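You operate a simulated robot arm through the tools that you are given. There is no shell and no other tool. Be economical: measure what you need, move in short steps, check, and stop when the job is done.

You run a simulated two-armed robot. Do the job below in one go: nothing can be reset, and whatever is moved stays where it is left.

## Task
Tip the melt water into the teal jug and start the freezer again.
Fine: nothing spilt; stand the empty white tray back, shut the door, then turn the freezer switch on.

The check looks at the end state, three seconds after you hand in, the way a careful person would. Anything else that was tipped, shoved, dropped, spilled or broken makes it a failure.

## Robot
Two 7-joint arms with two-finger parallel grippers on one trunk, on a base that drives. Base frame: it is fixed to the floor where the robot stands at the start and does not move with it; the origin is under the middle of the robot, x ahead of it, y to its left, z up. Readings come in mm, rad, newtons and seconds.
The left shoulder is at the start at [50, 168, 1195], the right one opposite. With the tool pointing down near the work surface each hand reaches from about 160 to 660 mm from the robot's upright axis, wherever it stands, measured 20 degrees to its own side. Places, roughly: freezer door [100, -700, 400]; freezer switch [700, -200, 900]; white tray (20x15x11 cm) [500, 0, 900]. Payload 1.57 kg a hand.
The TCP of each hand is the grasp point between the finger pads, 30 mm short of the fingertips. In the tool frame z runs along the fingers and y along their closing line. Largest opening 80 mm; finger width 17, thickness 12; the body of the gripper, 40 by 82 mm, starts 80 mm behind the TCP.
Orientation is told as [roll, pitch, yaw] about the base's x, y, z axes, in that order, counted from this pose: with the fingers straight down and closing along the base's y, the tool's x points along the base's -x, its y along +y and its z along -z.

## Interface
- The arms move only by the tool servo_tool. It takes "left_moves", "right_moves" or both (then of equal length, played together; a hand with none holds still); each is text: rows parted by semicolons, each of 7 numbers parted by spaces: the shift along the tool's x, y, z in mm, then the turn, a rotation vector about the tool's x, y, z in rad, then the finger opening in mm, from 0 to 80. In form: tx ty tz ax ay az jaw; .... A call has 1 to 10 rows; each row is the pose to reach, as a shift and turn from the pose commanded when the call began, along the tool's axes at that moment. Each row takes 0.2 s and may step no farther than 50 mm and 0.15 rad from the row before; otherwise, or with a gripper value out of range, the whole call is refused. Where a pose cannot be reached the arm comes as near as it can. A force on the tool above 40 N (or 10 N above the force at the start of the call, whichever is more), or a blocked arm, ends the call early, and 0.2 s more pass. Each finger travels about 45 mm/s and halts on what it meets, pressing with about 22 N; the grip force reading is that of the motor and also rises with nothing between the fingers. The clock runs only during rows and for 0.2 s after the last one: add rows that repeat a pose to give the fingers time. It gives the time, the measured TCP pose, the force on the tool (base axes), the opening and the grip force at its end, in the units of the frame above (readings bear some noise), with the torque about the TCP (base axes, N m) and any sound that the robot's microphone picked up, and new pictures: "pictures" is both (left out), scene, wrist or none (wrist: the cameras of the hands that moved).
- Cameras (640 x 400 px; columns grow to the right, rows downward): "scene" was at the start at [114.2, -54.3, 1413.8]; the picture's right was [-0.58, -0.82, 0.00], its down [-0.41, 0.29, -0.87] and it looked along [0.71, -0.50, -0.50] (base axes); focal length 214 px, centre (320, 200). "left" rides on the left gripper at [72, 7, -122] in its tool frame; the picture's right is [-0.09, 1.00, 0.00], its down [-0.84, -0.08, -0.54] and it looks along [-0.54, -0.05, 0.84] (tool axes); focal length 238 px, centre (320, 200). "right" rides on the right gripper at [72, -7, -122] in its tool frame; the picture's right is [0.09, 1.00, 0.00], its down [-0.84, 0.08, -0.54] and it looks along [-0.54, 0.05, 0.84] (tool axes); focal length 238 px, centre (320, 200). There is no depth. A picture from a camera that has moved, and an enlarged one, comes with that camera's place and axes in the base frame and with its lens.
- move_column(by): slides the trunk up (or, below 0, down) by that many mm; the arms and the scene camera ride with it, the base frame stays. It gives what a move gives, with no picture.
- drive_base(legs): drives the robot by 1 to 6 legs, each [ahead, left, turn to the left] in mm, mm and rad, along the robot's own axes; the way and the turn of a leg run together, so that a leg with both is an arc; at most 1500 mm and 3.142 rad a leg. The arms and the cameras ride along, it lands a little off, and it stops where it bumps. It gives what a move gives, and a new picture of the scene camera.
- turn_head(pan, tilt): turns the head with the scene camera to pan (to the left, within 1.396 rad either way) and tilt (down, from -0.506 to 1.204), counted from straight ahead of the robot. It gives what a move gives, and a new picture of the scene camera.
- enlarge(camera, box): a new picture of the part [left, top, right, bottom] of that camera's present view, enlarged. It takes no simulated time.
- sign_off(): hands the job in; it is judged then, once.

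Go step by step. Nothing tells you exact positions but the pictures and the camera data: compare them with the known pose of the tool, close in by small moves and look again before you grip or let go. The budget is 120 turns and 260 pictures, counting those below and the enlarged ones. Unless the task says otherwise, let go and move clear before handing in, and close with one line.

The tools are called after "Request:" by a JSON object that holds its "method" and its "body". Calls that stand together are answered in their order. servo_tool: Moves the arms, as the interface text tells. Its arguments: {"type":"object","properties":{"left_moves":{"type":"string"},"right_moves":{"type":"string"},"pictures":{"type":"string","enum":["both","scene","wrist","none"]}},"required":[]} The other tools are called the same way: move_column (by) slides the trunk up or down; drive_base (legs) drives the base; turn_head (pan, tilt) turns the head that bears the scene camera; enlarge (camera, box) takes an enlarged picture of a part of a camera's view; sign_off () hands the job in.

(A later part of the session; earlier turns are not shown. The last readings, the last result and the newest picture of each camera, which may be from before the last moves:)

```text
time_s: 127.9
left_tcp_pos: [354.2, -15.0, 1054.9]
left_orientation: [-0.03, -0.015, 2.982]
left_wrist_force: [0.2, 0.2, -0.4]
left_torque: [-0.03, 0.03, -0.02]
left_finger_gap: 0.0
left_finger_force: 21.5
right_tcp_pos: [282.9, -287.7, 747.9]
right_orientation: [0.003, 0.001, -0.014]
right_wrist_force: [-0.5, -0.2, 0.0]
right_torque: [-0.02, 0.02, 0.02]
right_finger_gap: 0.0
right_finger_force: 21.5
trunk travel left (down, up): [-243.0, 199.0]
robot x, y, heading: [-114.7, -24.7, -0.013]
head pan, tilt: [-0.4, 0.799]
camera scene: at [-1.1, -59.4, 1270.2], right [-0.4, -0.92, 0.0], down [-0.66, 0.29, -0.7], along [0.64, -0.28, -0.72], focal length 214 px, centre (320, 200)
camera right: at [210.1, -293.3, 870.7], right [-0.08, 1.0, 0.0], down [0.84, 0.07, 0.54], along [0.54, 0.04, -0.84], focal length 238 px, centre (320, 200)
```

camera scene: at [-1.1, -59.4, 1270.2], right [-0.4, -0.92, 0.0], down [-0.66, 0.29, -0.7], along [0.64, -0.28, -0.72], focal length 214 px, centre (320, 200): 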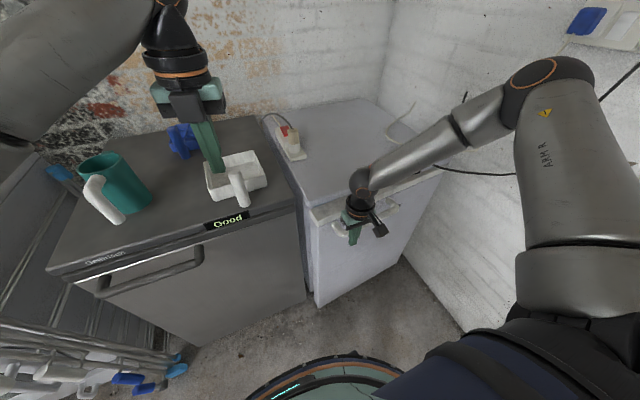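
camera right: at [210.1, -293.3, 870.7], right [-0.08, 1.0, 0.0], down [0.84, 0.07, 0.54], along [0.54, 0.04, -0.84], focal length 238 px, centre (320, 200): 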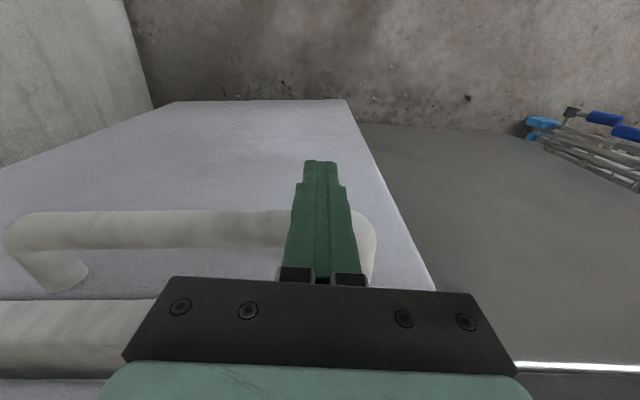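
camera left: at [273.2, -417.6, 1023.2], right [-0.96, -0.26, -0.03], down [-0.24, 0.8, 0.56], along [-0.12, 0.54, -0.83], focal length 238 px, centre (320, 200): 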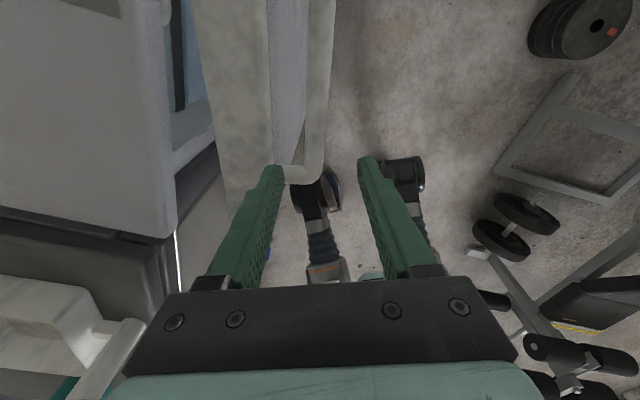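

Pushing works; the door follows. I'll go on until it seats and the force rises.

Request:
{"method": "servo_tool", "body": {"right_moves": "-12 0 0 0 0 0 0;-24 0 0 0 0 0 0;-36 0 0 0 0 0 0;-46 0 0 0 0 0 0;-56 0 0 0 0 0 0;-66 0 0 0 0 0 0"}}

```text
time_s: 129.4
left_tcp_pos: [352.7, -14.8, 1056.6]
left_orientation: [-0.031, -0.012, 2.982]
left_wrist_force: [0.0, 0.3, 0.7]
left_torque: [-0.03, 0.0, 0.01]
left_finger_gap: 0.1
left_finger_force: 20.7
right_tcp_pos: [328.2, -290.1, 751.3]
right_orientation: [0.003, 0.03, -0.01]
right_wrist_force: [-5.7, 0.3, 4.7]
right_torque: [0.03, -0.09, 0.02]
right_finger_gap: 0.0
right_finger_force: 21.3
right hand out of reach, approached as far as the arm can: row 5, 6
trunk travel left (down, up): [-243.0, 199.0]
robot x, y, heading: [-113.4, -26.4, -0.008]
head pan, tilt: [-0.4, 0.799]
stopped in row 6 (right hand): the force on the tool passed its limit (the readings are from after the stop); the commanded pose is now the measured one
camera scene: at [-2.7, -59.0, 1270.6], right [-0.4, -0.92, 0.0], down [-0.66, 0.29, -0.7], along [0.64, -0.28, -0.72], focal length 214 px, centre (320, 200)
camera right: at [258.5, -296.6, 876.7], right [-0.08, 1.0, 0.01], down [0.85, 0.07, 0.52], along [0.52, 0.05, -0.86], focal length 238 px, centre (320, 200)
```

scene: 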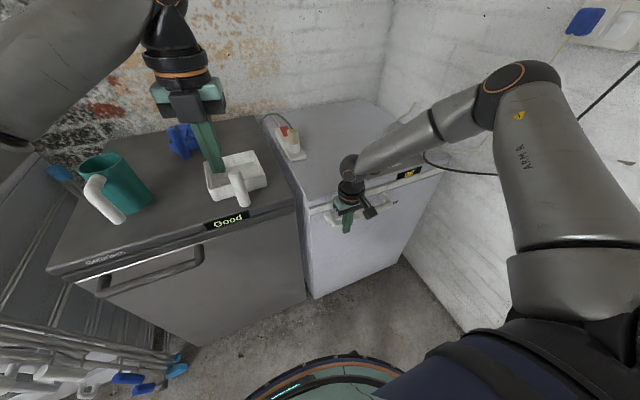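
right: 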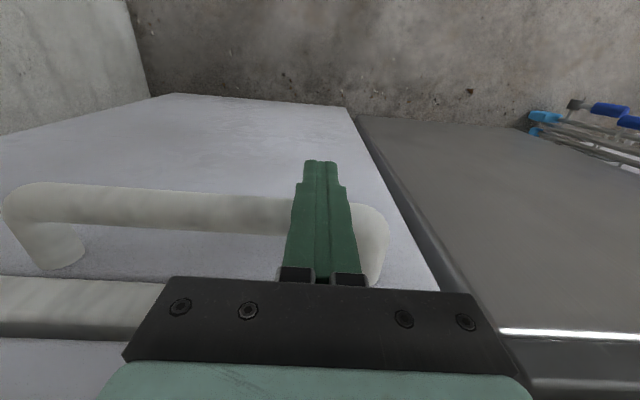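

The push met firm resistance, so the door seems seated. I'll withdraw the hand and inspect the seam.

Request:
{"method": "servo_tool", "body": {"right_moves": "30 0 0 0 0 0 0;70 0 0 0 0 0 0;100 0 -40 0 0 0 0;110 0 -80 0 0 0 0;110 0 -130 0 0 0 0;110 0 -180 0 0 0 0", "pictures": "both"}}

Request:
{"method": "enlarge", "body": {"camera": "scene", "box": [260, 130, 480, 310]}}

Request:
{"method": "enlarge", "body": {"camera": "right", "box": [0, 100, 460, 400]}}

```text
time_s: 130.8
left_tcp_pos: [354.7, -15.9, 1055.3]
left_orientation: [-0.033, -0.014, 2.983]
left_wrist_force: [0.8, 0.2, -1.3]
left_torque: [0.0, 0.03, 0.0]
left_finger_gap: 0.0
left_finger_force: 21.2
right_tcp_pos: [221.9, -289.4, 933.8]
right_orientation: [0.001, 0.027, -0.008]
right_wrist_force: [0.1, 1.0, -0.5]
right_torque: [-0.01, 0.02, -0.03]
right_finger_gap: 0.1
right_finger_force: 20.4
trunk travel left (down, up): [-243.0, 199.0]
robot x, y, heading: [-119.6, -26.6, -0.011]
head pan, tilt: [-0.4, 0.799]
camera scene: at [-2.2, -59.1, 1270.3], right [-0.4, -0.92, 0.0], down [-0.66, 0.29, -0.7], along [0.64, -0.28, -0.72], focal length 214 px, centre (320, 200)
camera right: at [153.1, -296.0, 1059.8], right [-0.08, 1.0, 0.01], down [0.85, 0.07, 0.52], along [0.52, 0.05, -0.85], focal length 238 px, centre (320, 200)
```

scene: 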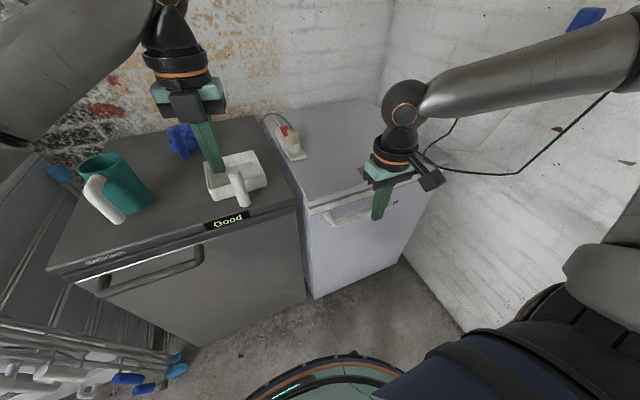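
right: 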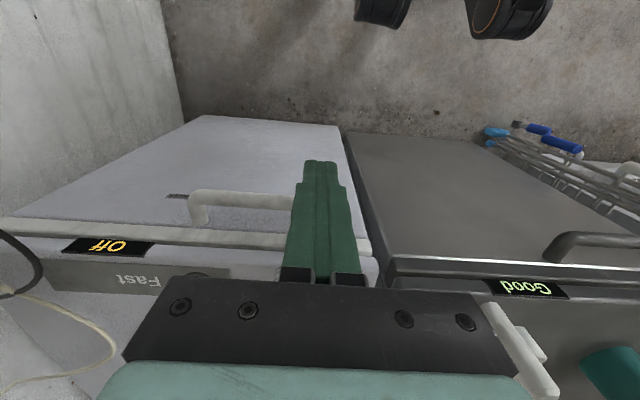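

```text
2.22 times, centred on (370, 220) of scene
camera zoom: at [-2.2, -59.1, 1270.3], right [-0.4, -0.92, 0.0], down [-0.66, 0.29, -0.7], along [0.64, -0.28, -0.72], focal length 477 px, centre (209, 156)
```

zoom: 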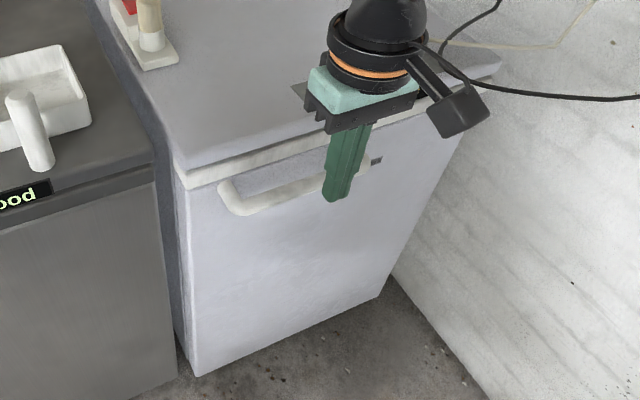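

```text
1.33 times, centred on (230, 250) of right
camera zoom: at [153.1, -296.0, 1059.8], right [-0.08, 1.0, 0.01], down [0.85, 0.07, 0.52], along [0.52, 0.05, -0.85], focal length 318 px, centre (440, 133)
```

zoom: 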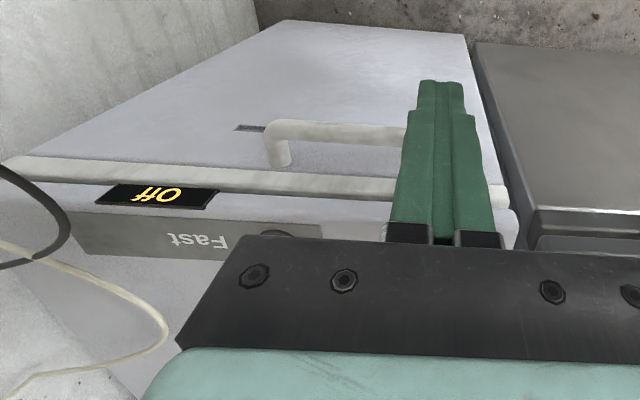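

The door is flush and shut. Now the switch on the freezer's top: I'll raise the trunk, drive forward, and take a close look at the rocker.

Request:
{"method": "move_column", "body": {"by": 120}}

Request:
{"method": "drive_base", "body": {"legs": [[185, -35, 0]]}}

Request:
{"method": "enlarge", "body": {"camera": "scene", "box": [200, 100, 460, 300]}}

```text
time_s: 132.3
left_tcp_pos: [355.0, -15.9, 1175.0]
left_orientation: [-0.031, -0.014, 2.982]
left_wrist_force: [-0.3, 0.1, -0.6]
left_torque: [-0.05, 0.03, 0.03]
left_finger_gap: 0.0
left_finger_force: 21.2
right_tcp_pos: [223.2, -290.0, 1054.0]
right_orientation: [0.003, 0.028, -0.009]
right_wrist_force: [-0.2, -0.5, -0.3]
right_torque: [-0.01, 0.02, -0.02]
right_finger_gap: 0.2
right_finger_force: 21.4
trunk travel left (down, up): [-363.0, 79.0]
robot x, y, heading: [-113.9, -27.7, -0.016]
head pan, tilt: [-0.4, 0.799]
```

```text
time_s: 133.8
left_tcp_pos: [534.7, -54.2, 1175.9]
left_orientation: [-0.031, -0.015, 2.982]
left_wrist_force: [-0.2, 0.2, 0.3]
left_torque: [-0.02, -0.01, -0.02]
left_finger_gap: 0.1
left_finger_force: 21.7
right_tcp_pos: [403.1, -328.0, 1054.9]
right_orientation: [0.003, 0.028, -0.01]
right_wrist_force: [0.6, 0.4, -0.1]
right_torque: [-0.02, 0.03, 0.04]
right_finger_gap: 0.0
right_finger_force: 21.5
trunk travel left (down, up): [-363.0, 79.0]
robot x, y, heading: [65.9, -62.5, -0.013]
head pan, tilt: [-0.4, 0.799]
camera scene: at [179.2, -97.4, 1390.2], right [-0.4, -0.92, 0.0], down [-0.66, 0.29, -0.7], along [0.64, -0.28, -0.72], focal length 214 px, centre (320, 200)
```

scene: 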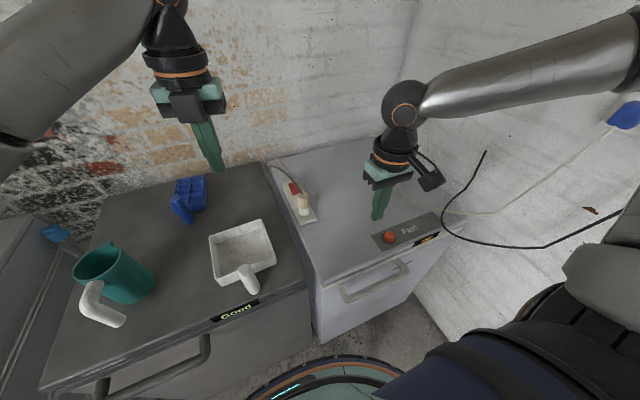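

```text
2.00 times, centred on (330, 200) of scene
camera zoom: at [179.2, -97.4, 1390.2], right [-0.4, -0.92, 0.0], down [-0.66, 0.29, -0.7], along [0.64, -0.28, -0.72], focal length 429 px, centre (300, 200)
```

zoom: 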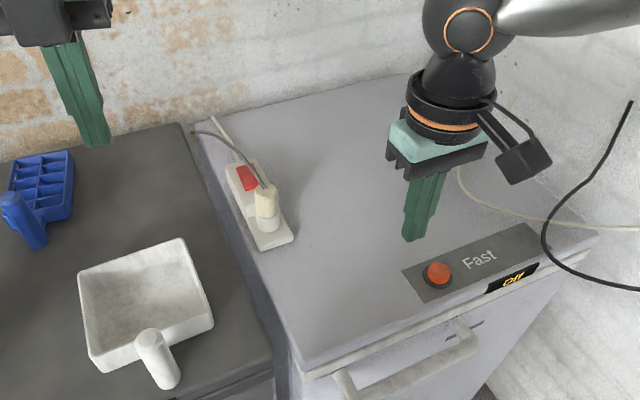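

Request:
{"method": "servo_tool", "body": {"right_moves": "-37 22 0 0 0 0 0;-75 44 0 0 0 0 0;-112 66 0 0 0 0 0;-150 88 0 0 0 0 0", "pictures": "wrist"}}

Request:
{"method": "enlarge", "body": {"camera": "right", "box": [260, 140, 420, 280]}}

```text
time_s: 134.8
left_tcp_pos: [534.0, -53.6, 1176.7]
left_orientation: [-0.032, -0.015, 2.981]
left_wrist_force: [0.5, -0.1, 0.0]
left_torque: [-0.02, -0.01, 0.01]
left_finger_gap: 0.3
left_finger_force: 21.4
right_tcp_pos: [548.1, -249.4, 1051.7]
right_orientation: [0.004, 0.026, -0.011]
right_wrist_force: [-1.2, -0.1, 0.6]
right_torque: [0.02, 0.01, -0.01]
right_finger_gap: 0.3
right_finger_force: 21.6
right hand out of reach, approached as far as the arm can: row 4
trunk travel left (down, up): [-363.0, 79.0]
robot x, y, heading: [66.1, -63.2, -0.018]
head pan, tilt: [-0.4, 0.799]
camera right: at [478.3, -254.9, 1176.5], right [-0.08, 1.0, 0.01], down [0.85, 0.06, 0.52], along [0.52, 0.05, -0.85], focal length 238 px, centre (320, 200)
```

right: 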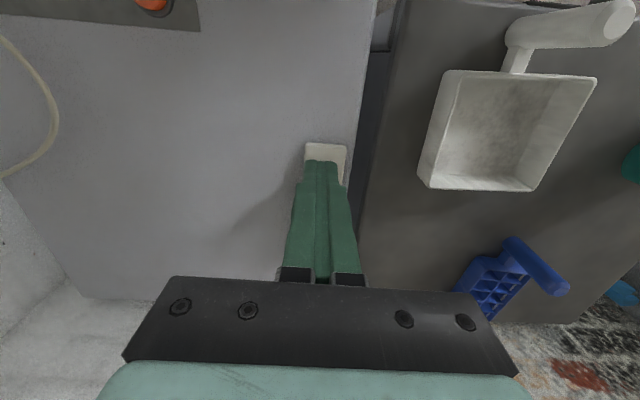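

```text
2.86 times, centred on (340, 210) of right
camera zoom: at [478.3, -254.9, 1176.5], right [-0.08, 1.0, 0.01], down [0.85, 0.06, 0.52], along [0.52, 0.05, -0.85], focal length 681 px, centre (263, 171)
```

zoom: 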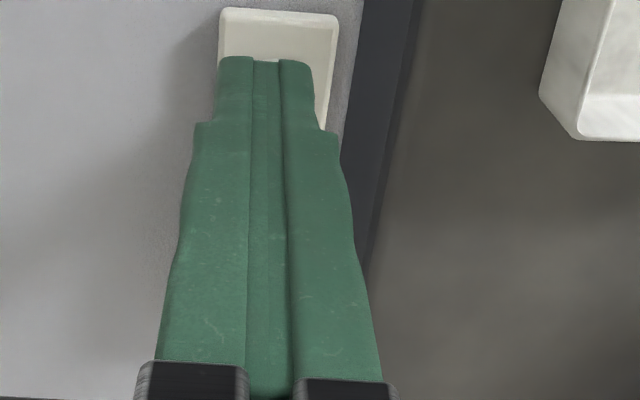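

Request:
{"method": "servo_tool", "body": {"right_moves": "-15 3 0 0 -0.14 0 0;-30 6 0 0 -0.28 0 0;-50 9 10 0 -0.42 0 0;-70 12 30 0 -0.56 0 0;-92 14 52 0 -0.7 0 0;-92 14 52 0 -0.7 0 0"}}

Request:
{"method": "enlarge", "body": {"camera": "scene", "box": [230, 120, 390, 260]}}

```text
time_s: 136.2
left_tcp_pos: [534.2, -53.5, 1176.1]
left_orientation: [-0.032, -0.015, 2.982]
left_wrist_force: [-1.0, -0.5, -0.2]
left_torque: [0.02, 0.04, -0.03]
left_finger_gap: 0.0
left_finger_force: 21.4
right_tcp_pos: [633.3, -240.0, 999.8]
right_orientation: [0.007, -0.672, -0.013]
right_wrist_force: [0.3, -1.0, -0.5]
right_torque: [-0.02, -0.01, 0.0]
right_finger_gap: 0.2
right_finger_force: 21.5
right hand out of reach, approached as far as the arm can: row 5, 6
trunk travel left (down, up): [-363.0, 79.0]
robot x, y, heading: [59.9, -62.9, -0.018]
head pan, tilt: [-0.4, 0.799]
camera scene: at [178.3, -97.2, 1390.3], right [-0.4, -0.92, 0.0], down [-0.66, 0.29, -0.7], along [0.64, -0.28, -0.72], focal length 214 px, centre (320, 200)
camera right: at [500.0, -245.8, 1051.7], right [-0.06, 1.0, -0.05], down [0.32, 0.07, 0.95], along [0.95, 0.04, -0.32], focal length 238 px, centre (320, 200)
```

scene: 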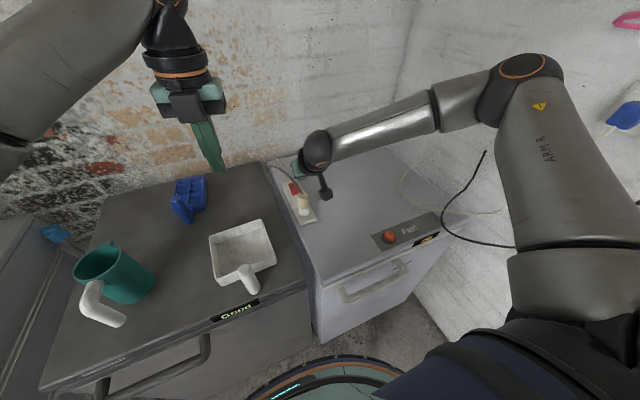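
right: 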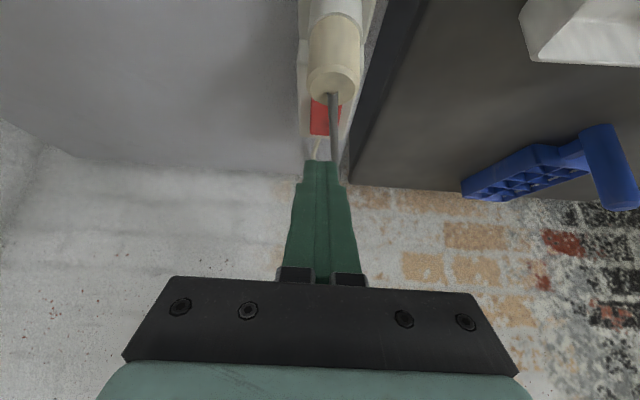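

```text
2.86 times, centred on (310, 190) of scene
camera zoom: at [178.3, -97.2, 1390.3], right [-0.4, -0.92, 0.0], down [-0.66, 0.29, -0.7], along [0.64, -0.28, -0.72], focal length 613 px, centre (349, 229)
```

zoom: 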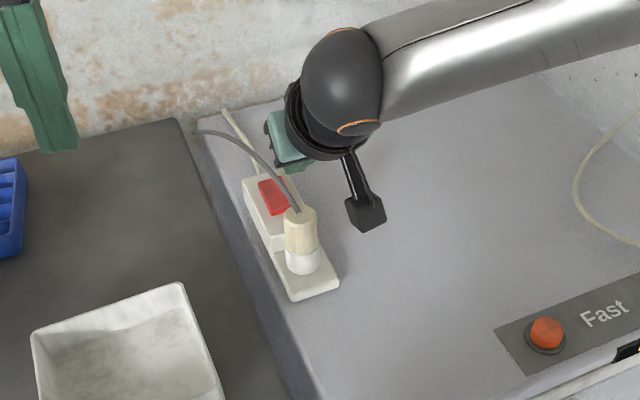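

Request:
{"method": "enlarge", "body": {"camera": "right", "box": [260, 0, 400, 180]}}

```text
2.22 times, centred on (330, 90) of right
camera zoom: at [500.0, -245.8, 1051.7], right [-0.06, 1.0, -0.05], down [0.32, 0.07, 0.95], along [0.95, 0.04, -0.32], focal length 530 px, centre (298, 444)
```

zoom: 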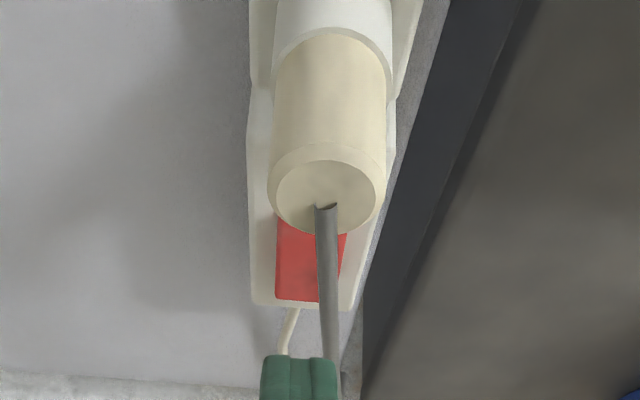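

Request:
{"method": "enlarge", "body": {"camera": "scene", "box": [265, 160, 325, 230]}}

Request:
{"method": "turn_head", "body": {"pan": -0.2, "tilt": 0.6}}

Request:
{"method": "enlarge", "body": {"camera": "scene", "box": [310, 190, 390, 250]}}

```text
5.71 times, centred on (295, 195) of scene
camera zoom: at [178.3, -97.2, 1390.3], right [-0.4, -0.92, 0.0], down [-0.66, 0.29, -0.7], along [0.64, -0.28, -0.72], focal length 1226 px, centre (463, 229)
```

zoom: 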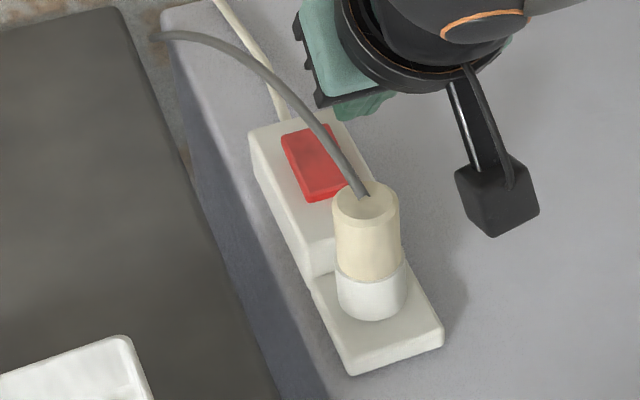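

```text
time_s: 136.9
left_tcp_pos: [533.3, -53.9, 1175.2]
left_orientation: [-0.03, -0.014, 2.98]
left_wrist_force: [-0.6, -0.4, -0.6]
left_torque: [0.01, -0.05, 0.01]
left_finger_gap: 0.2
left_finger_force: 21.7
right_tcp_pos: [632.6, -240.8, 999.4]
right_orientation: [0.006, -0.674, -0.015]
right_wrist_force: [-0.2, 0.1, 0.0]
right_torque: [-0.01, -0.02, -0.03]
right_finger_gap: 0.0
right_finger_force: 21.1
trunk travel left (down, up): [-363.0, 79.0]
robot x, y, heading: [64.5, -64.8, -0.018]
head pan, tilt: [-0.201, 0.6]
camera scene: at [190.9, -83.7, 1407.1], right [-0.21, -0.98, 0.0], down [-0.55, 0.12, -0.82], along [0.81, -0.18, -0.57], focal length 214 px, centre (320, 200)
```

scene: 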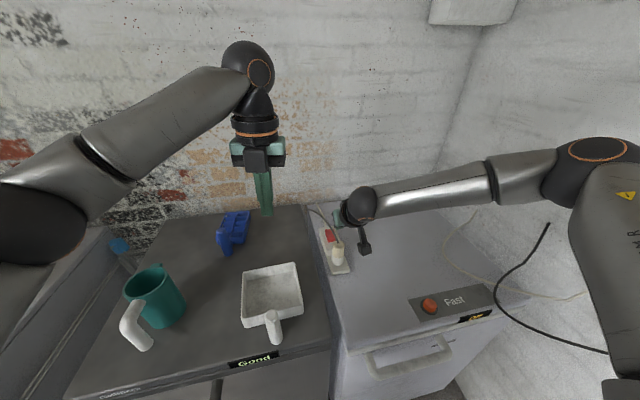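

```text
6.67 times, centred on (350, 220) of scene
camera zoom: at [190.9, -83.7, 1407.1], right [-0.21, -0.98, 0.0], down [-0.55, 0.12, -0.82], along [0.81, -0.18, -0.57], focal length 1430 px, centre (120, 67)
```

zoom: 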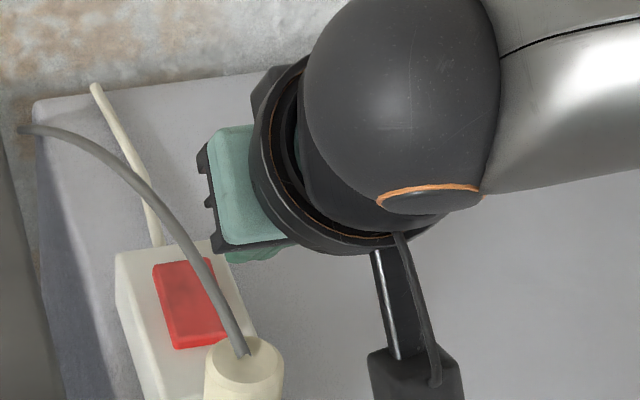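

The rocker is at about (696, −234, 902), with its near end raised, so it must be pressed at the near end. The right arm is awkward there, so I'll withdraw it and use the left, shifting the base to the right.

Request:
{"method": "servo_tool", "body": {"right_moves": "24 -13 -32 0 0.112 0 0;48 -27 -64 0 0.224 0 0;71 -40 -95 0 0.336 0 0;95 -53 -127 0 0.448 0 0;119 -67 -159 0 0.56 0 0;142 -80 -190 0 0.672 0 0", "pictures": "none"}}

Request:
{"method": "drive_base", "body": {"legs": [[0, -140, 0]]}}

```text
time_s: 138.3
left_tcp_pos: [533.6, -54.3, 1176.0]
left_orientation: [-0.031, -0.013, 2.981]
left_wrist_force: [-1.2, 0.4, 1.2]
left_torque: [0.02, 0.01, -0.01]
left_finger_gap: 0.2
left_finger_force: 20.6
right_tcp_pos: [400.9, -317.9, 1059.7]
right_orientation: [0.003, 0.002, -0.01]
right_wrist_force: [-0.8, 0.4, 1.0]
right_torque: [-0.01, 0.01, -0.01]
right_finger_gap: 0.2
right_finger_force: 20.9
trunk travel left (down, up): [-363.0, 79.0]
robot x, y, heading: [63.4, -63.1, -0.013]
head pan, tilt: [-0.201, 0.6]
```

```text
time_s: 139.7
left_tcp_pos: [533.2, -195.1, 1175.8]
left_orientation: [-0.032, -0.014, 2.979]
left_wrist_force: [-1.1, -0.3, -0.7]
left_torque: [0.03, 0.0, 0.01]
left_finger_gap: 0.0
left_finger_force: 21.3
right_tcp_pos: [399.7, -460.1, 1059.8]
right_orientation: [0.004, -0.001, -0.012]
right_wrist_force: [-0.1, -0.3, 0.2]
right_torque: [0.04, 0.04, 0.01]
right_finger_gap: 0.0
right_finger_force: 20.9
trunk travel left (down, up): [-363.0, 79.0]
robot x, y, heading: [60.9, -204.1, -0.018]
head pan, tilt: [-0.201, 0.6]
camera scene: at [188.7, -225.1, 1407.1], right [-0.21, -0.98, 0.0], down [-0.55, 0.12, -0.82], along [0.81, -0.18, -0.57], focal length 214 px, centre (320, 200)
```

scene: 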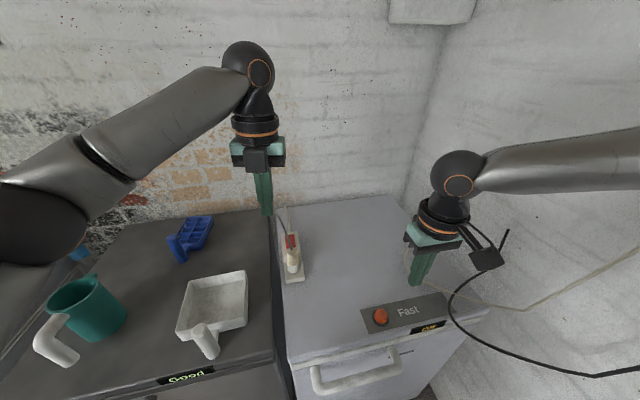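

Request:
{"method": "enlarge", "body": {"camera": "scene", "box": [260, 200, 330, 290]}}

Request:
{"method": "servo_tool", "body": {"left_moves": "30 8 22 0 0 -0.04 0;61 15 45 0 0 -0.08 0;91 23 67 0 0 -0.12 0;121.6 30.8 90 0 0 -0.16 0;121.6 30.8 90 0 0 -0.16 0"}}

Request:
{"method": "enlarge", "body": {"camera": "left", "box": [220, 60, 420, 240]}}

```text
4.44 times, centred on (295, 245) of scene
camera zoom: at [188.7, -225.1, 1407.1], right [-0.21, -0.98, 0.0], down [-0.55, 0.12, -0.82], along [0.81, -0.18, -0.57], focal length 953 px, centre (431, 0)
```

zoom: 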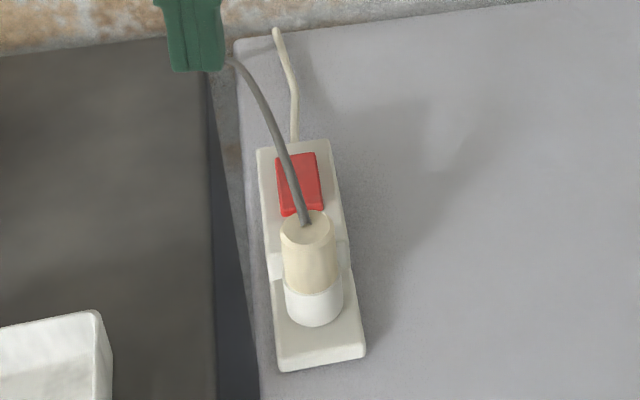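

```text
time_s: 140.9
left_tcp_pos: [624.6, -221.7, 1084.5]
left_orientation: [-0.034, -0.008, 3.137]
left_wrist_force: [-0.7, 0.3, -0.1]
left_torque: [0.03, 0.0, -0.02]
left_finger_gap: 0.0
left_finger_force: 21.6
left hand out of reach, approached as far as the arm can: row 4, 5
right_tcp_pos: [399.1, -460.3, 1061.1]
right_orientation: [0.003, 0.0, -0.012]
right_wrist_force: [0.3, -0.3, -0.1]
right_torque: [0.02, -0.03, 0.04]
right_finger_gap: 0.0
right_finger_force: 21.8
trunk travel left (down, up): [-363.0, 79.0]
robot x, y, heading: [60.1, -201.6, -0.017]
head pan, tilt: [-0.201, 0.6]
camera scene: at [188.3, -224.9, 1407.2], right [-0.21, -0.98, 0.0], down [-0.55, 0.12, -0.83], along [0.81, -0.18, -0.56], focal length 214 px, centre (320, 200)
camera left: at [697.7, -232.9, 1206.1], right [-0.1, -0.99, -0.03], down [-0.83, 0.06, 0.55], along [-0.54, 0.08, -0.83], focal length 238 px, centre (320, 200)
```

scene: 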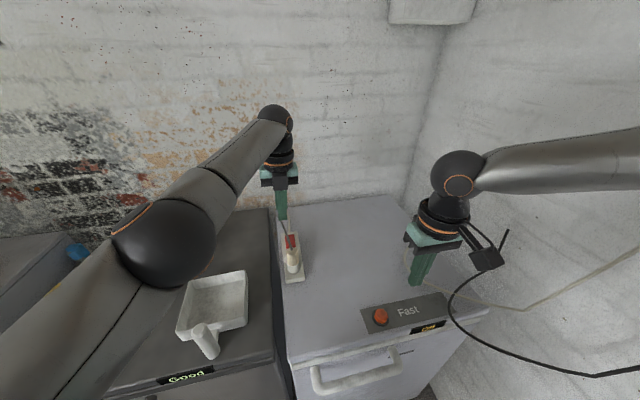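
left: 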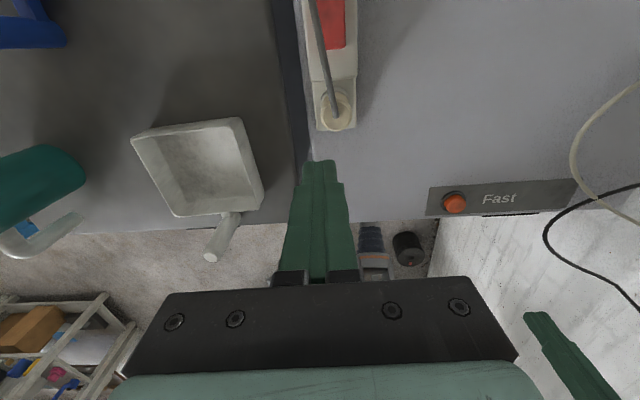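

```text
2.22 times, centred on (320, 150) of left
camera zoom: at [697.7, -232.9, 1206.1], right [-0.1, -0.99, -0.03], down [-0.83, 0.06, 0.55], along [-0.54, 0.08, -0.83], focal length 530 px, centre (320, 311)
```

zoom: 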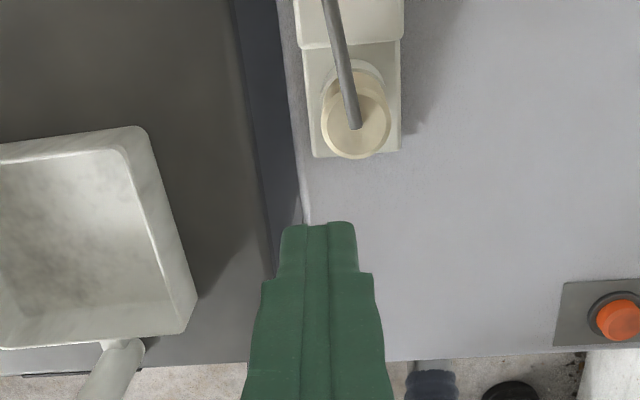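

The near end of the rocker is at about (691, −239, 878). To reach it comfortably with the left hand I'll move the base slightly closer and to the right.

Request:
{"method": "drive_base", "body": {"legs": [[30, -65, 0]]}}

Request:
{"method": "servo_tool", "body": {"left_moves": "10 -3 10 0.017 0.1 0 0;20 -8 30 0.034 0.2 0 0;30 -14 55 0.034 0.3 0 0;38 -20 75 0.034 0.35 0 0;38 -20 75 0.034 0.35 0 0"}}

Request:
{"method": "enlarge", "body": {"camera": "left", "box": [220, 0, 420, 200]}}

```text
time_s: 141.9
left_tcp_pos: [655.3, -285.2, 1084.7]
left_orientation: [-0.034, -0.01, 3.142]
left_wrist_force: [0.0, 0.2, -0.1]
left_torque: [0.01, 0.04, -0.02]
left_finger_gap: 0.0
left_finger_force: 21.6
right_tcp_pos: [427.9, -524.0, 1059.1]
right_orientation: [0.003, 0.0, -0.011]
right_wrist_force: [0.7, -0.5, -0.3]
right_torque: [0.07, 0.0, -0.02]
right_finger_gap: 0.0
right_finger_force: 21.5
trunk travel left (down, up): [-363.0, 79.0]
robot x, y, heading: [90.7, -264.9, -0.007]
head pan, tilt: [-0.201, 0.6]
camera scene: at [218.1, -289.3, 1407.1], right [-0.21, -0.98, 0.0], down [-0.55, 0.12, -0.82], along [0.81, -0.18, -0.57], focal length 214 px, centre (320, 200)
```

scene: 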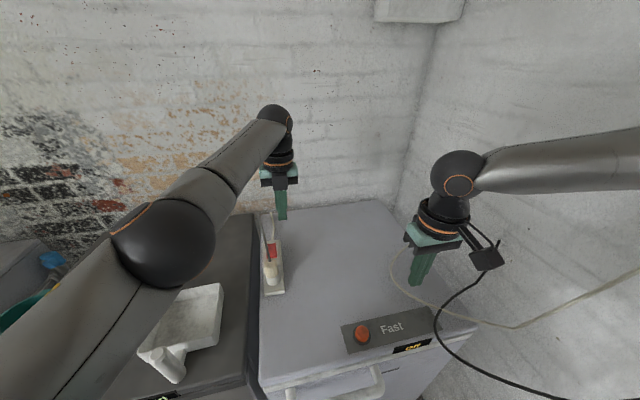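

```text
time_s: 143.1
left_tcp_pos: [739.6, -265.1, 1030.3]
left_orientation: [-0.07, 0.334, 3.123]
left_wrist_force: [-0.2, 0.3, 0.4]
left_torque: [0.01, -0.02, -0.02]
left_finger_gap: 0.0
left_finger_force: 21.5
left hand out of reach, approached as far as the arm can: row 1, 2, 3, 4, 5
right_tcp_pos: [427.7, -523.3, 1060.4]
right_orientation: [0.003, 0.0, -0.009]
right_wrist_force: [-0.4, -0.3, 0.1]
right_torque: [0.03, -0.03, -0.03]
right_finger_gap: 0.2
right_finger_force: 21.2
trunk travel left (down, up): [-363.0, 79.0]
robot x, y, heading: [86.6, -268.7, -0.015]
head pan, tilt: [-0.201, 0.6]
camera scene: at [217.0, -288.8, 1407.2], right [-0.21, -0.98, 0.0], down [-0.55, 0.12, -0.83], along [0.81, -0.18, -0.56], focal length 214 px, centre (320, 200)
camera left: at [766.5, -280.7, 1168.5], right [-0.08, -0.99, -0.1], down [-0.97, 0.06, 0.24], along [-0.23, 0.11, -0.97], focal length 238 px, centre (320, 200)
```

scene: 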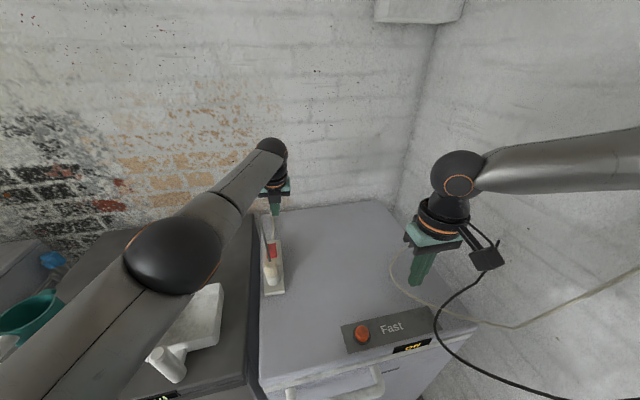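
left: 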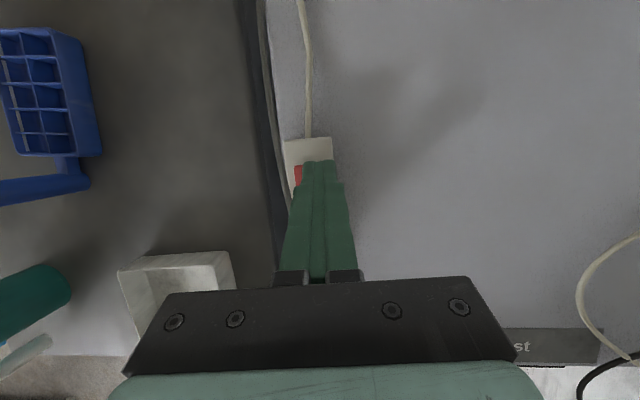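

```text
2.00 times, centred on (320, 100) of left
camera zoom: at [766.5, -280.7, 1168.5], right [-0.08, -0.99, -0.1], down [-0.97, 0.06, 0.24], along [-0.23, 0.11, -0.97], focal length 477 px, centre (320, 400)
```

zoom: 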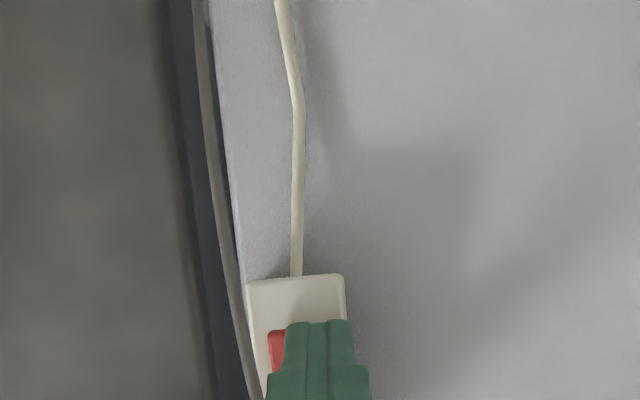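

Request:
{"method": "servo_tool", "body": {"left_moves": "-27 -4 16 0 0 0 0;-54 -7 31 0 0 0 0;-80 -10.7 47 0 0 0 0;-80 -10.7 47 0 0 0 0"}}

Request:
{"method": "enlarge", "body": {"camera": "left", "box": [220, 60, 420, 260]}}

Request:
{"method": "enlarge", "body": {"camera": "scene", "box": [240, 190, 310, 310]}}

```text
time_s: 144.1
left_tcp_pos: [740.2, -264.8, 974.1]
left_orientation: [-0.07, 0.341, 3.123]
left_wrist_force: [-0.2, 0.0, -0.5]
left_torque: [-0.02, -0.01, 0.01]
left_finger_gap: 0.1
left_finger_force: 21.5
left hand out of reach, approached as far as the arm can: row 1, 2, 3, 4
right_tcp_pos: [428.1, -523.3, 1060.6]
right_orientation: [0.001, 0.002, -0.012]
right_wrist_force: [-0.3, -0.1, 0.3]
right_torque: [0.02, -0.04, 0.04]
right_finger_gap: 0.0
right_finger_force: 21.2
trunk travel left (down, up): [-363.0, 79.0]
robot x, y, heading: [90.0, -263.7, -0.014]
head pan, tilt: [-0.201, 0.6]
camera scene: at [217.2, -288.7, 1407.2], right [-0.21, -0.98, 0.0], down [-0.55, 0.12, -0.83], along [0.81, -0.18, -0.56], focal length 214 px, centre (320, 200)
camera left: at [767.6, -279.9, 1112.3], right [-0.08, -0.99, -0.1], down [-0.97, 0.06, 0.24], along [-0.23, 0.11, -0.97], focal length 238 px, centre (320, 200)
```

scene: 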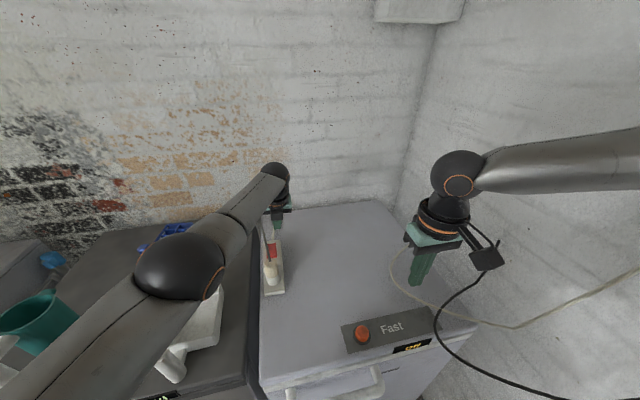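
left: 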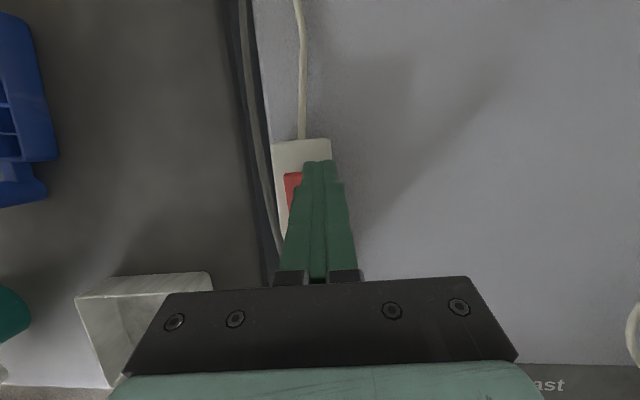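

```text
2.00 times, centred on (320, 160) of left
camera zoom: at [767.6, -279.9, 1112.3], right [-0.08, -0.99, -0.1], down [-0.97, 0.06, 0.24], along [-0.23, 0.11, -0.97], focal length 477 px, centre (320, 280)
```

zoom: 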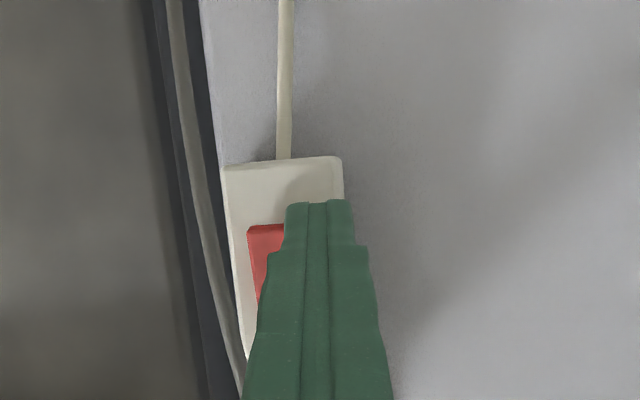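

```text
3.33 times, centred on (275, 250) of scene
camera zoom: at [217.2, -288.7, 1407.2], right [-0.21, -0.98, 0.0], down [-0.55, 0.12, -0.83], along [0.81, -0.18, -0.56], focal length 715 px, centre (470, 33)
```

zoom: 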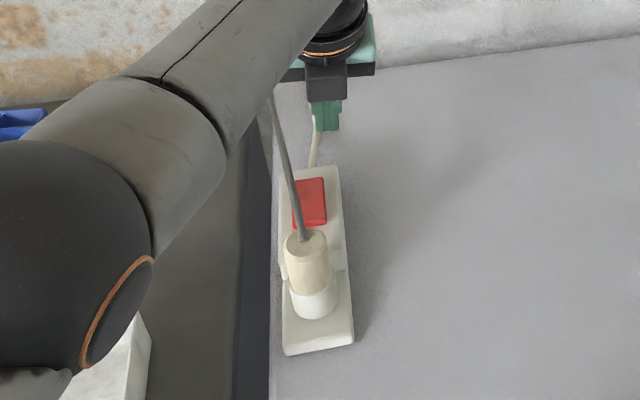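

The arm is at a joint limit with this wrist turn. I'll rise, roll the hand about its own axis by a quarter turn, and try again.

Request:
{"method": "servo_tool", "body": {"left_moves": "-15 0 -40 0 0 0 0;-30 0 -80 0 0 0 0;-35 0 -100 0 0 0.15 0;-35 0 -100 0 0 0.3 0;-35 0 -100 0 0 0.45 0;-35 0 -100 0 0 0.6 0;-35 0 -100 0 0 0.75 0;-35 0 -100 0 0 0.9 0;-35 0 -100 0 0 1.05 0;-35 0 -100 0 0 1.2 0"}}

```text
time_s: 146.3
left_tcp_pos: [674.1, -272.8, 1057.6]
left_orientation: [-0.305, 0.173, 2.26]
left_wrist_force: [-0.2, -0.5, 0.6]
left_torque: [0.02, -0.01, 0.01]
left_finger_gap: 0.0
left_finger_force: 21.5
left hand out of reach, approached as far as the arm can: row 1, 2, 3, 4, 8, 9, 10
right_tcp_pos: [429.4, -523.6, 1059.6]
right_orientation: [0.002, -0.001, -0.011]
right_wrist_force: [-0.5, -0.7, -0.2]
right_torque: [0.02, -0.02, -0.01]
right_finger_gap: 0.0
right_finger_force: 21.1
trunk travel left (down, up): [-363.0, 79.0]
robot x, y, heading: [89.5, -263.5, -0.011]
head pan, tilt: [-0.201, 0.6]
camera scene: at [217.4, -288.7, 1407.2], right [-0.21, -0.98, 0.0], down [-0.55, 0.12, -0.83], along [0.81, -0.18, -0.56], focal length 214 px, centre (320, 200)
camera left: at [673.5, -339.3, 1183.6], right [-0.76, -0.57, -0.31], down [-0.65, 0.65, 0.39], along [-0.02, 0.5, -0.87], focal length 238 px, centre (320, 200)
```

scene: 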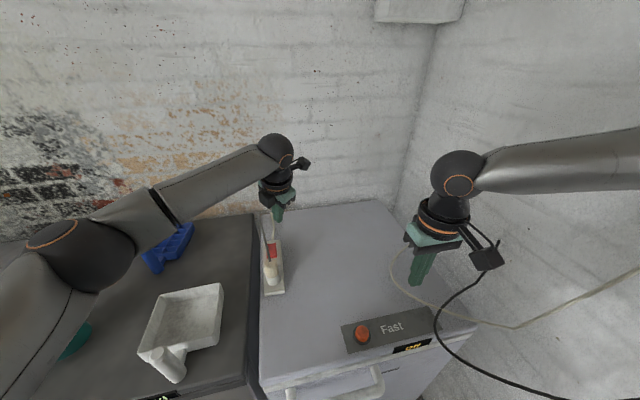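
left: 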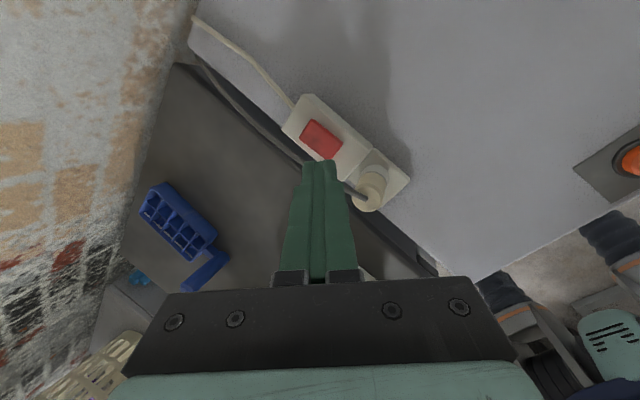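

Request:
{"method": "enlarge", "body": {"camera": "left", "box": [260, 80, 420, 220]}}

```text
2.86 times, centred on (340, 150) of left
camera zoom: at [673.5, -339.3, 1183.6], right [-0.76, -0.57, -0.31], down [-0.65, 0.65, 0.39], along [-0.02, 0.5, -0.87], focal length 681 px, centre (263, 343)
```

zoom: 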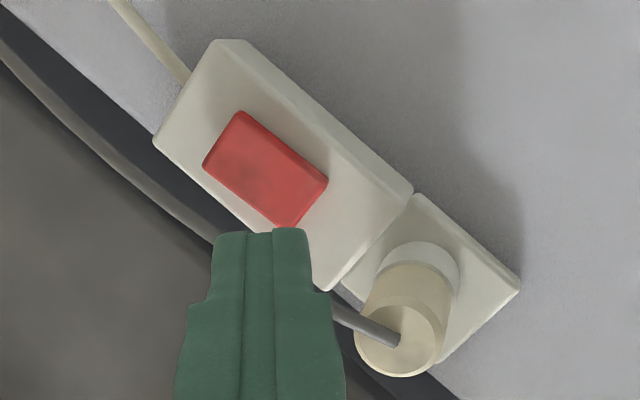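

The view is clear now: the rocker's near end (plug side) is raised, at about (695, −240, 879). Moving above it.

Request:
{"method": "servo_tool", "body": {"left_moves": "-11 0 38 0 0 0 0;-21 0 77 0 0 0 0;-31.8 -0.5 115 0 0 0 0;-31.8 -0.5 115 0 0 0 0", "pictures": "wrist"}}

Request:
{"method": "enlarge", "body": {"camera": "left", "box": [240, 60, 420, 220]}}

Request:
{"method": "enlarge", "body": {"camera": "scene", "box": [240, 190, 310, 310]}}

```text
time_s: 147.3
left_tcp_pos: [693.7, -239.6, 945.5]
left_orientation: [-0.306, 0.174, 2.262]
left_wrist_force: [-0.4, 0.1, -0.1]
left_torque: [-0.01, 0.0, 0.02]
left_finger_gap: 0.0
left_finger_force: 21.5
right_tcp_pos: [428.6, -522.5, 1060.6]
right_orientation: [0.002, -0.001, -0.01]
right_wrist_force: [0.1, 0.3, -0.6]
right_torque: [-0.03, -0.02, 0.02]
right_finger_gap: 0.0
right_finger_force: 20.9
trunk travel left (down, up): [-363.0, 79.0]
robot x, y, heading: [92.7, -263.7, -0.011]
head pan, tilt: [-0.201, 0.6]
camera left: at [691.7, -306.4, 1070.0], right [-0.76, -0.57, -0.31], down [-0.65, 0.65, 0.39], along [-0.02, 0.5, -0.87], focal length 238 px, centre (320, 200)
```

left: 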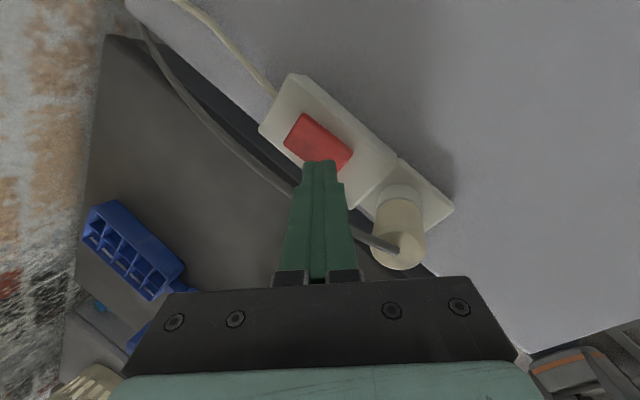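

```text
2.50 times, centred on (330, 140) of left
camera zoom: at [691.7, -306.4, 1070.0], right [-0.76, -0.57, -0.31], down [-0.65, 0.65, 0.39], along [-0.02, 0.5, -0.87], focal length 596 px, centre (295, 350)
```

zoom: 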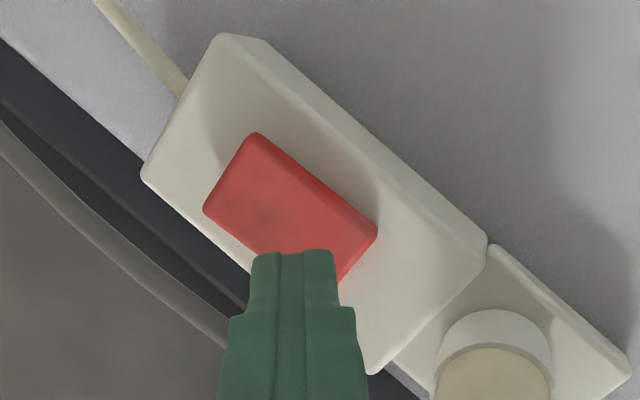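

```text
3.33 times, centred on (275, 250) of scene
camera zoom: at [217.5, -288.5, 1407.2], right [-0.21, -0.98, 0.0], down [-0.55, 0.12, -0.83], along [0.81, -0.18, -0.56], focal length 715 px, centre (470, 33)
```

zoom: 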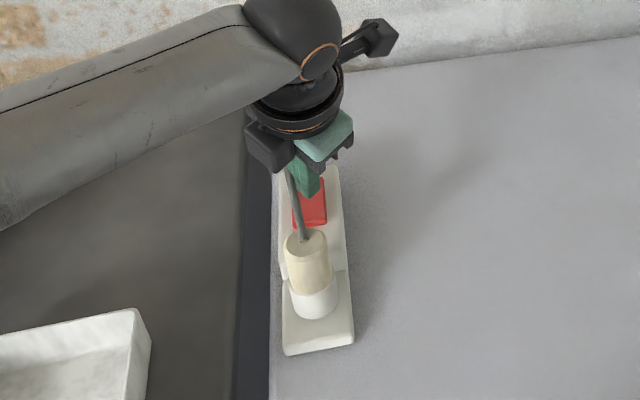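

The fingertips are right above the raised end. Pressing straight down in small steps.

Request:
{"method": "servo_tool", "body": {"left_moves": "-4.3 7.4 23.6 0 0 0 0;-5.6 9.8 31 0 0 0 0;-6.5 11.3 35.8 0 0 0 0;-7.1 12.5 39.6 0 0 0 0;-7.6 13.4 42.4 0 0 0 0", "pictures": "wrist"}}

Request:
{"method": "enlarge", "body": {"camera": "left", "box": [240, 60, 420, 220]}}

```text
time_s: 148.2
left_tcp_pos: [693.0, -238.9, 915.1]
left_orientation: [-0.312, 0.182, 2.261]
left_wrist_force: [-18.8, 6.6, 21.4]
left_torque: [0.19, 0.6, 0.03]
left_finger_gap: 0.0
left_finger_force: 21.3
right_tcp_pos: [425.0, -521.3, 1061.5]
right_orientation: [0.002, -0.003, -0.01]
right_wrist_force: [-0.3, -0.5, -0.5]
right_torque: [0.0, -0.02, 0.0]
right_finger_gap: 0.2
right_finger_force: 21.4
trunk travel left (down, up): [-363.0, 79.0]
robot x, y, heading: [88.1, -265.1, -0.013]
head pan, tilt: [-0.201, 0.6]
stopped in row 4 (left hand): the force on the tool passed its limit (the readings are from after the stop); the commanded pose is now the measured one
camera left: at [691.3, -305.5, 1040.6], right [-0.75, -0.58, -0.32], down [-0.66, 0.65, 0.38], along [-0.01, 0.49, -0.87], focal length 238 px, centre (320, 200)
```

left: 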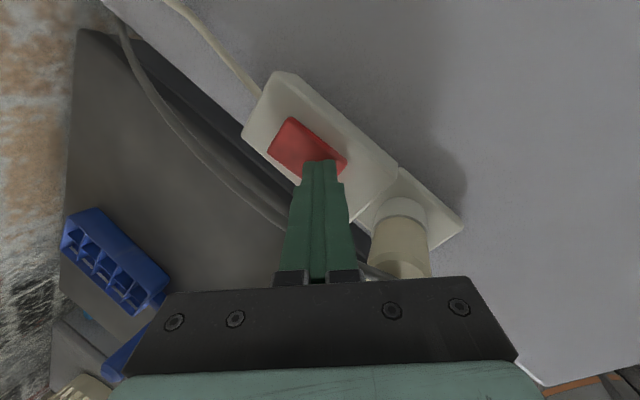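

```text
2.50 times, centred on (330, 140) of left
camera zoom: at [691.3, -305.5, 1040.6], right [-0.75, -0.58, -0.32], down [-0.66, 0.65, 0.38], along [-0.01, 0.49, -0.87], focal length 596 px, centre (295, 350)
```

zoom: 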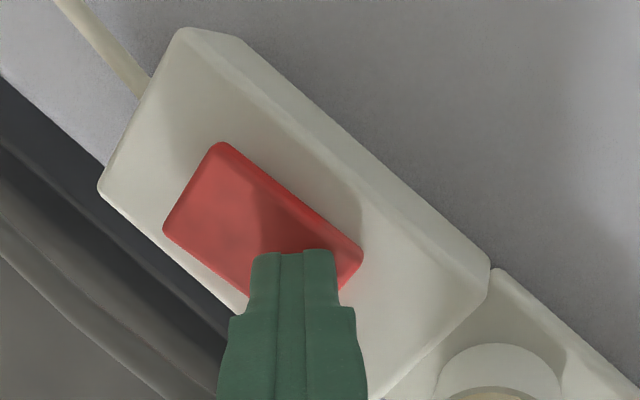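

Contact, but no click: I pressed too near the pivot. I'll lift slightly, move towards the raised end and press again.

Request:
{"method": "servo_tool", "body": {"left_moves": "1.7 -3 -9.4 0 0 0 0;-3.2 4 -12.5 0 0 0 0;-4.5 6.4 -5 0 0 0 0;-5 7 -2.5 0 0 0 0;-5.5 7.6 0 0 0 0 0;-5.9 8.4 2 0 0 0 0;-6.3 9 4 0 0 0 0;-6.6 9.6 6 0 0 0 0;-7 10.2 8 0 0 0 0", "pictures": "wrist"}}

Request:
{"method": "enlarge", "body": {"camera": "left", "box": [240, 60, 420, 220]}}

```text
time_s: 149.7
left_tcp_pos: [686.1, -241.7, 912.0]
left_orientation: [-0.317, 0.188, 2.257]
left_wrist_force: [-17.4, 6.6, 17.8]
left_torque: [0.06, 0.48, -0.05]
left_finger_gap: 0.0
left_finger_force: 21.5
right_tcp_pos: [425.2, -520.1, 1062.7]
right_orientation: [0.002, -0.003, -0.008]
right_wrist_force: [-0.2, 0.7, -0.9]
right_torque: [-0.02, 0.01, -0.01]
right_finger_gap: 0.0
right_finger_force: 21.5
trunk travel left (down, up): [-363.0, 79.0]
robot x, y, heading: [88.0, -264.2, -0.007]
head pan, tilt: [-0.201, 0.6]
stopped in row 7 (left hand): the force on the tool passed its limit (the readings are from after the stop); the commanded pose is now the measured one
camera left: at [683.4, -306.6, 1038.9], right [-0.75, -0.58, -0.32], down [-0.66, 0.65, 0.37], along [0.0, 0.49, -0.87], focal length 238 px, centre (320, 200)
```

left: 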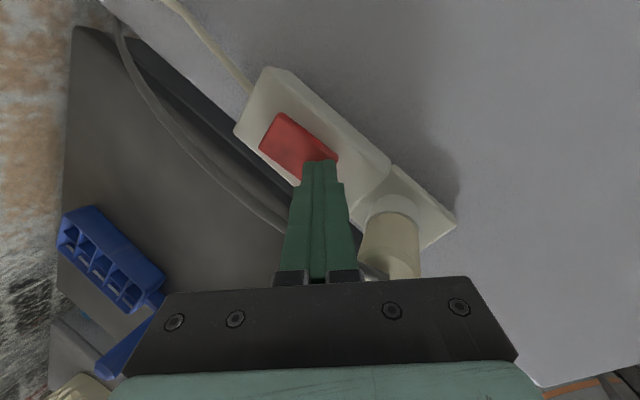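

```text
2.50 times, centred on (330, 140) of left
camera zoom: at [683.4, -306.6, 1038.9], right [-0.75, -0.58, -0.32], down [-0.66, 0.65, 0.37], along [0.0, 0.49, -0.87], focal length 596 px, centre (295, 350)
```

zoom: 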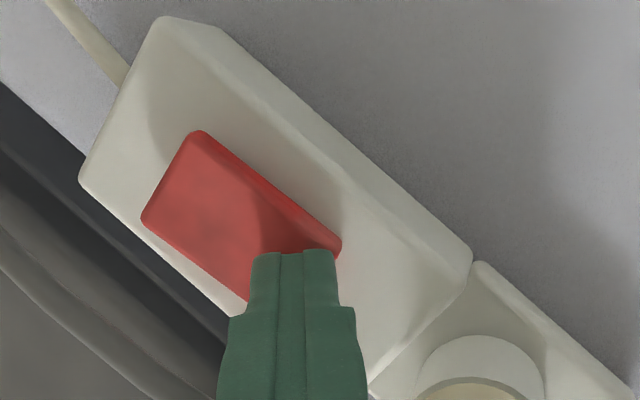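

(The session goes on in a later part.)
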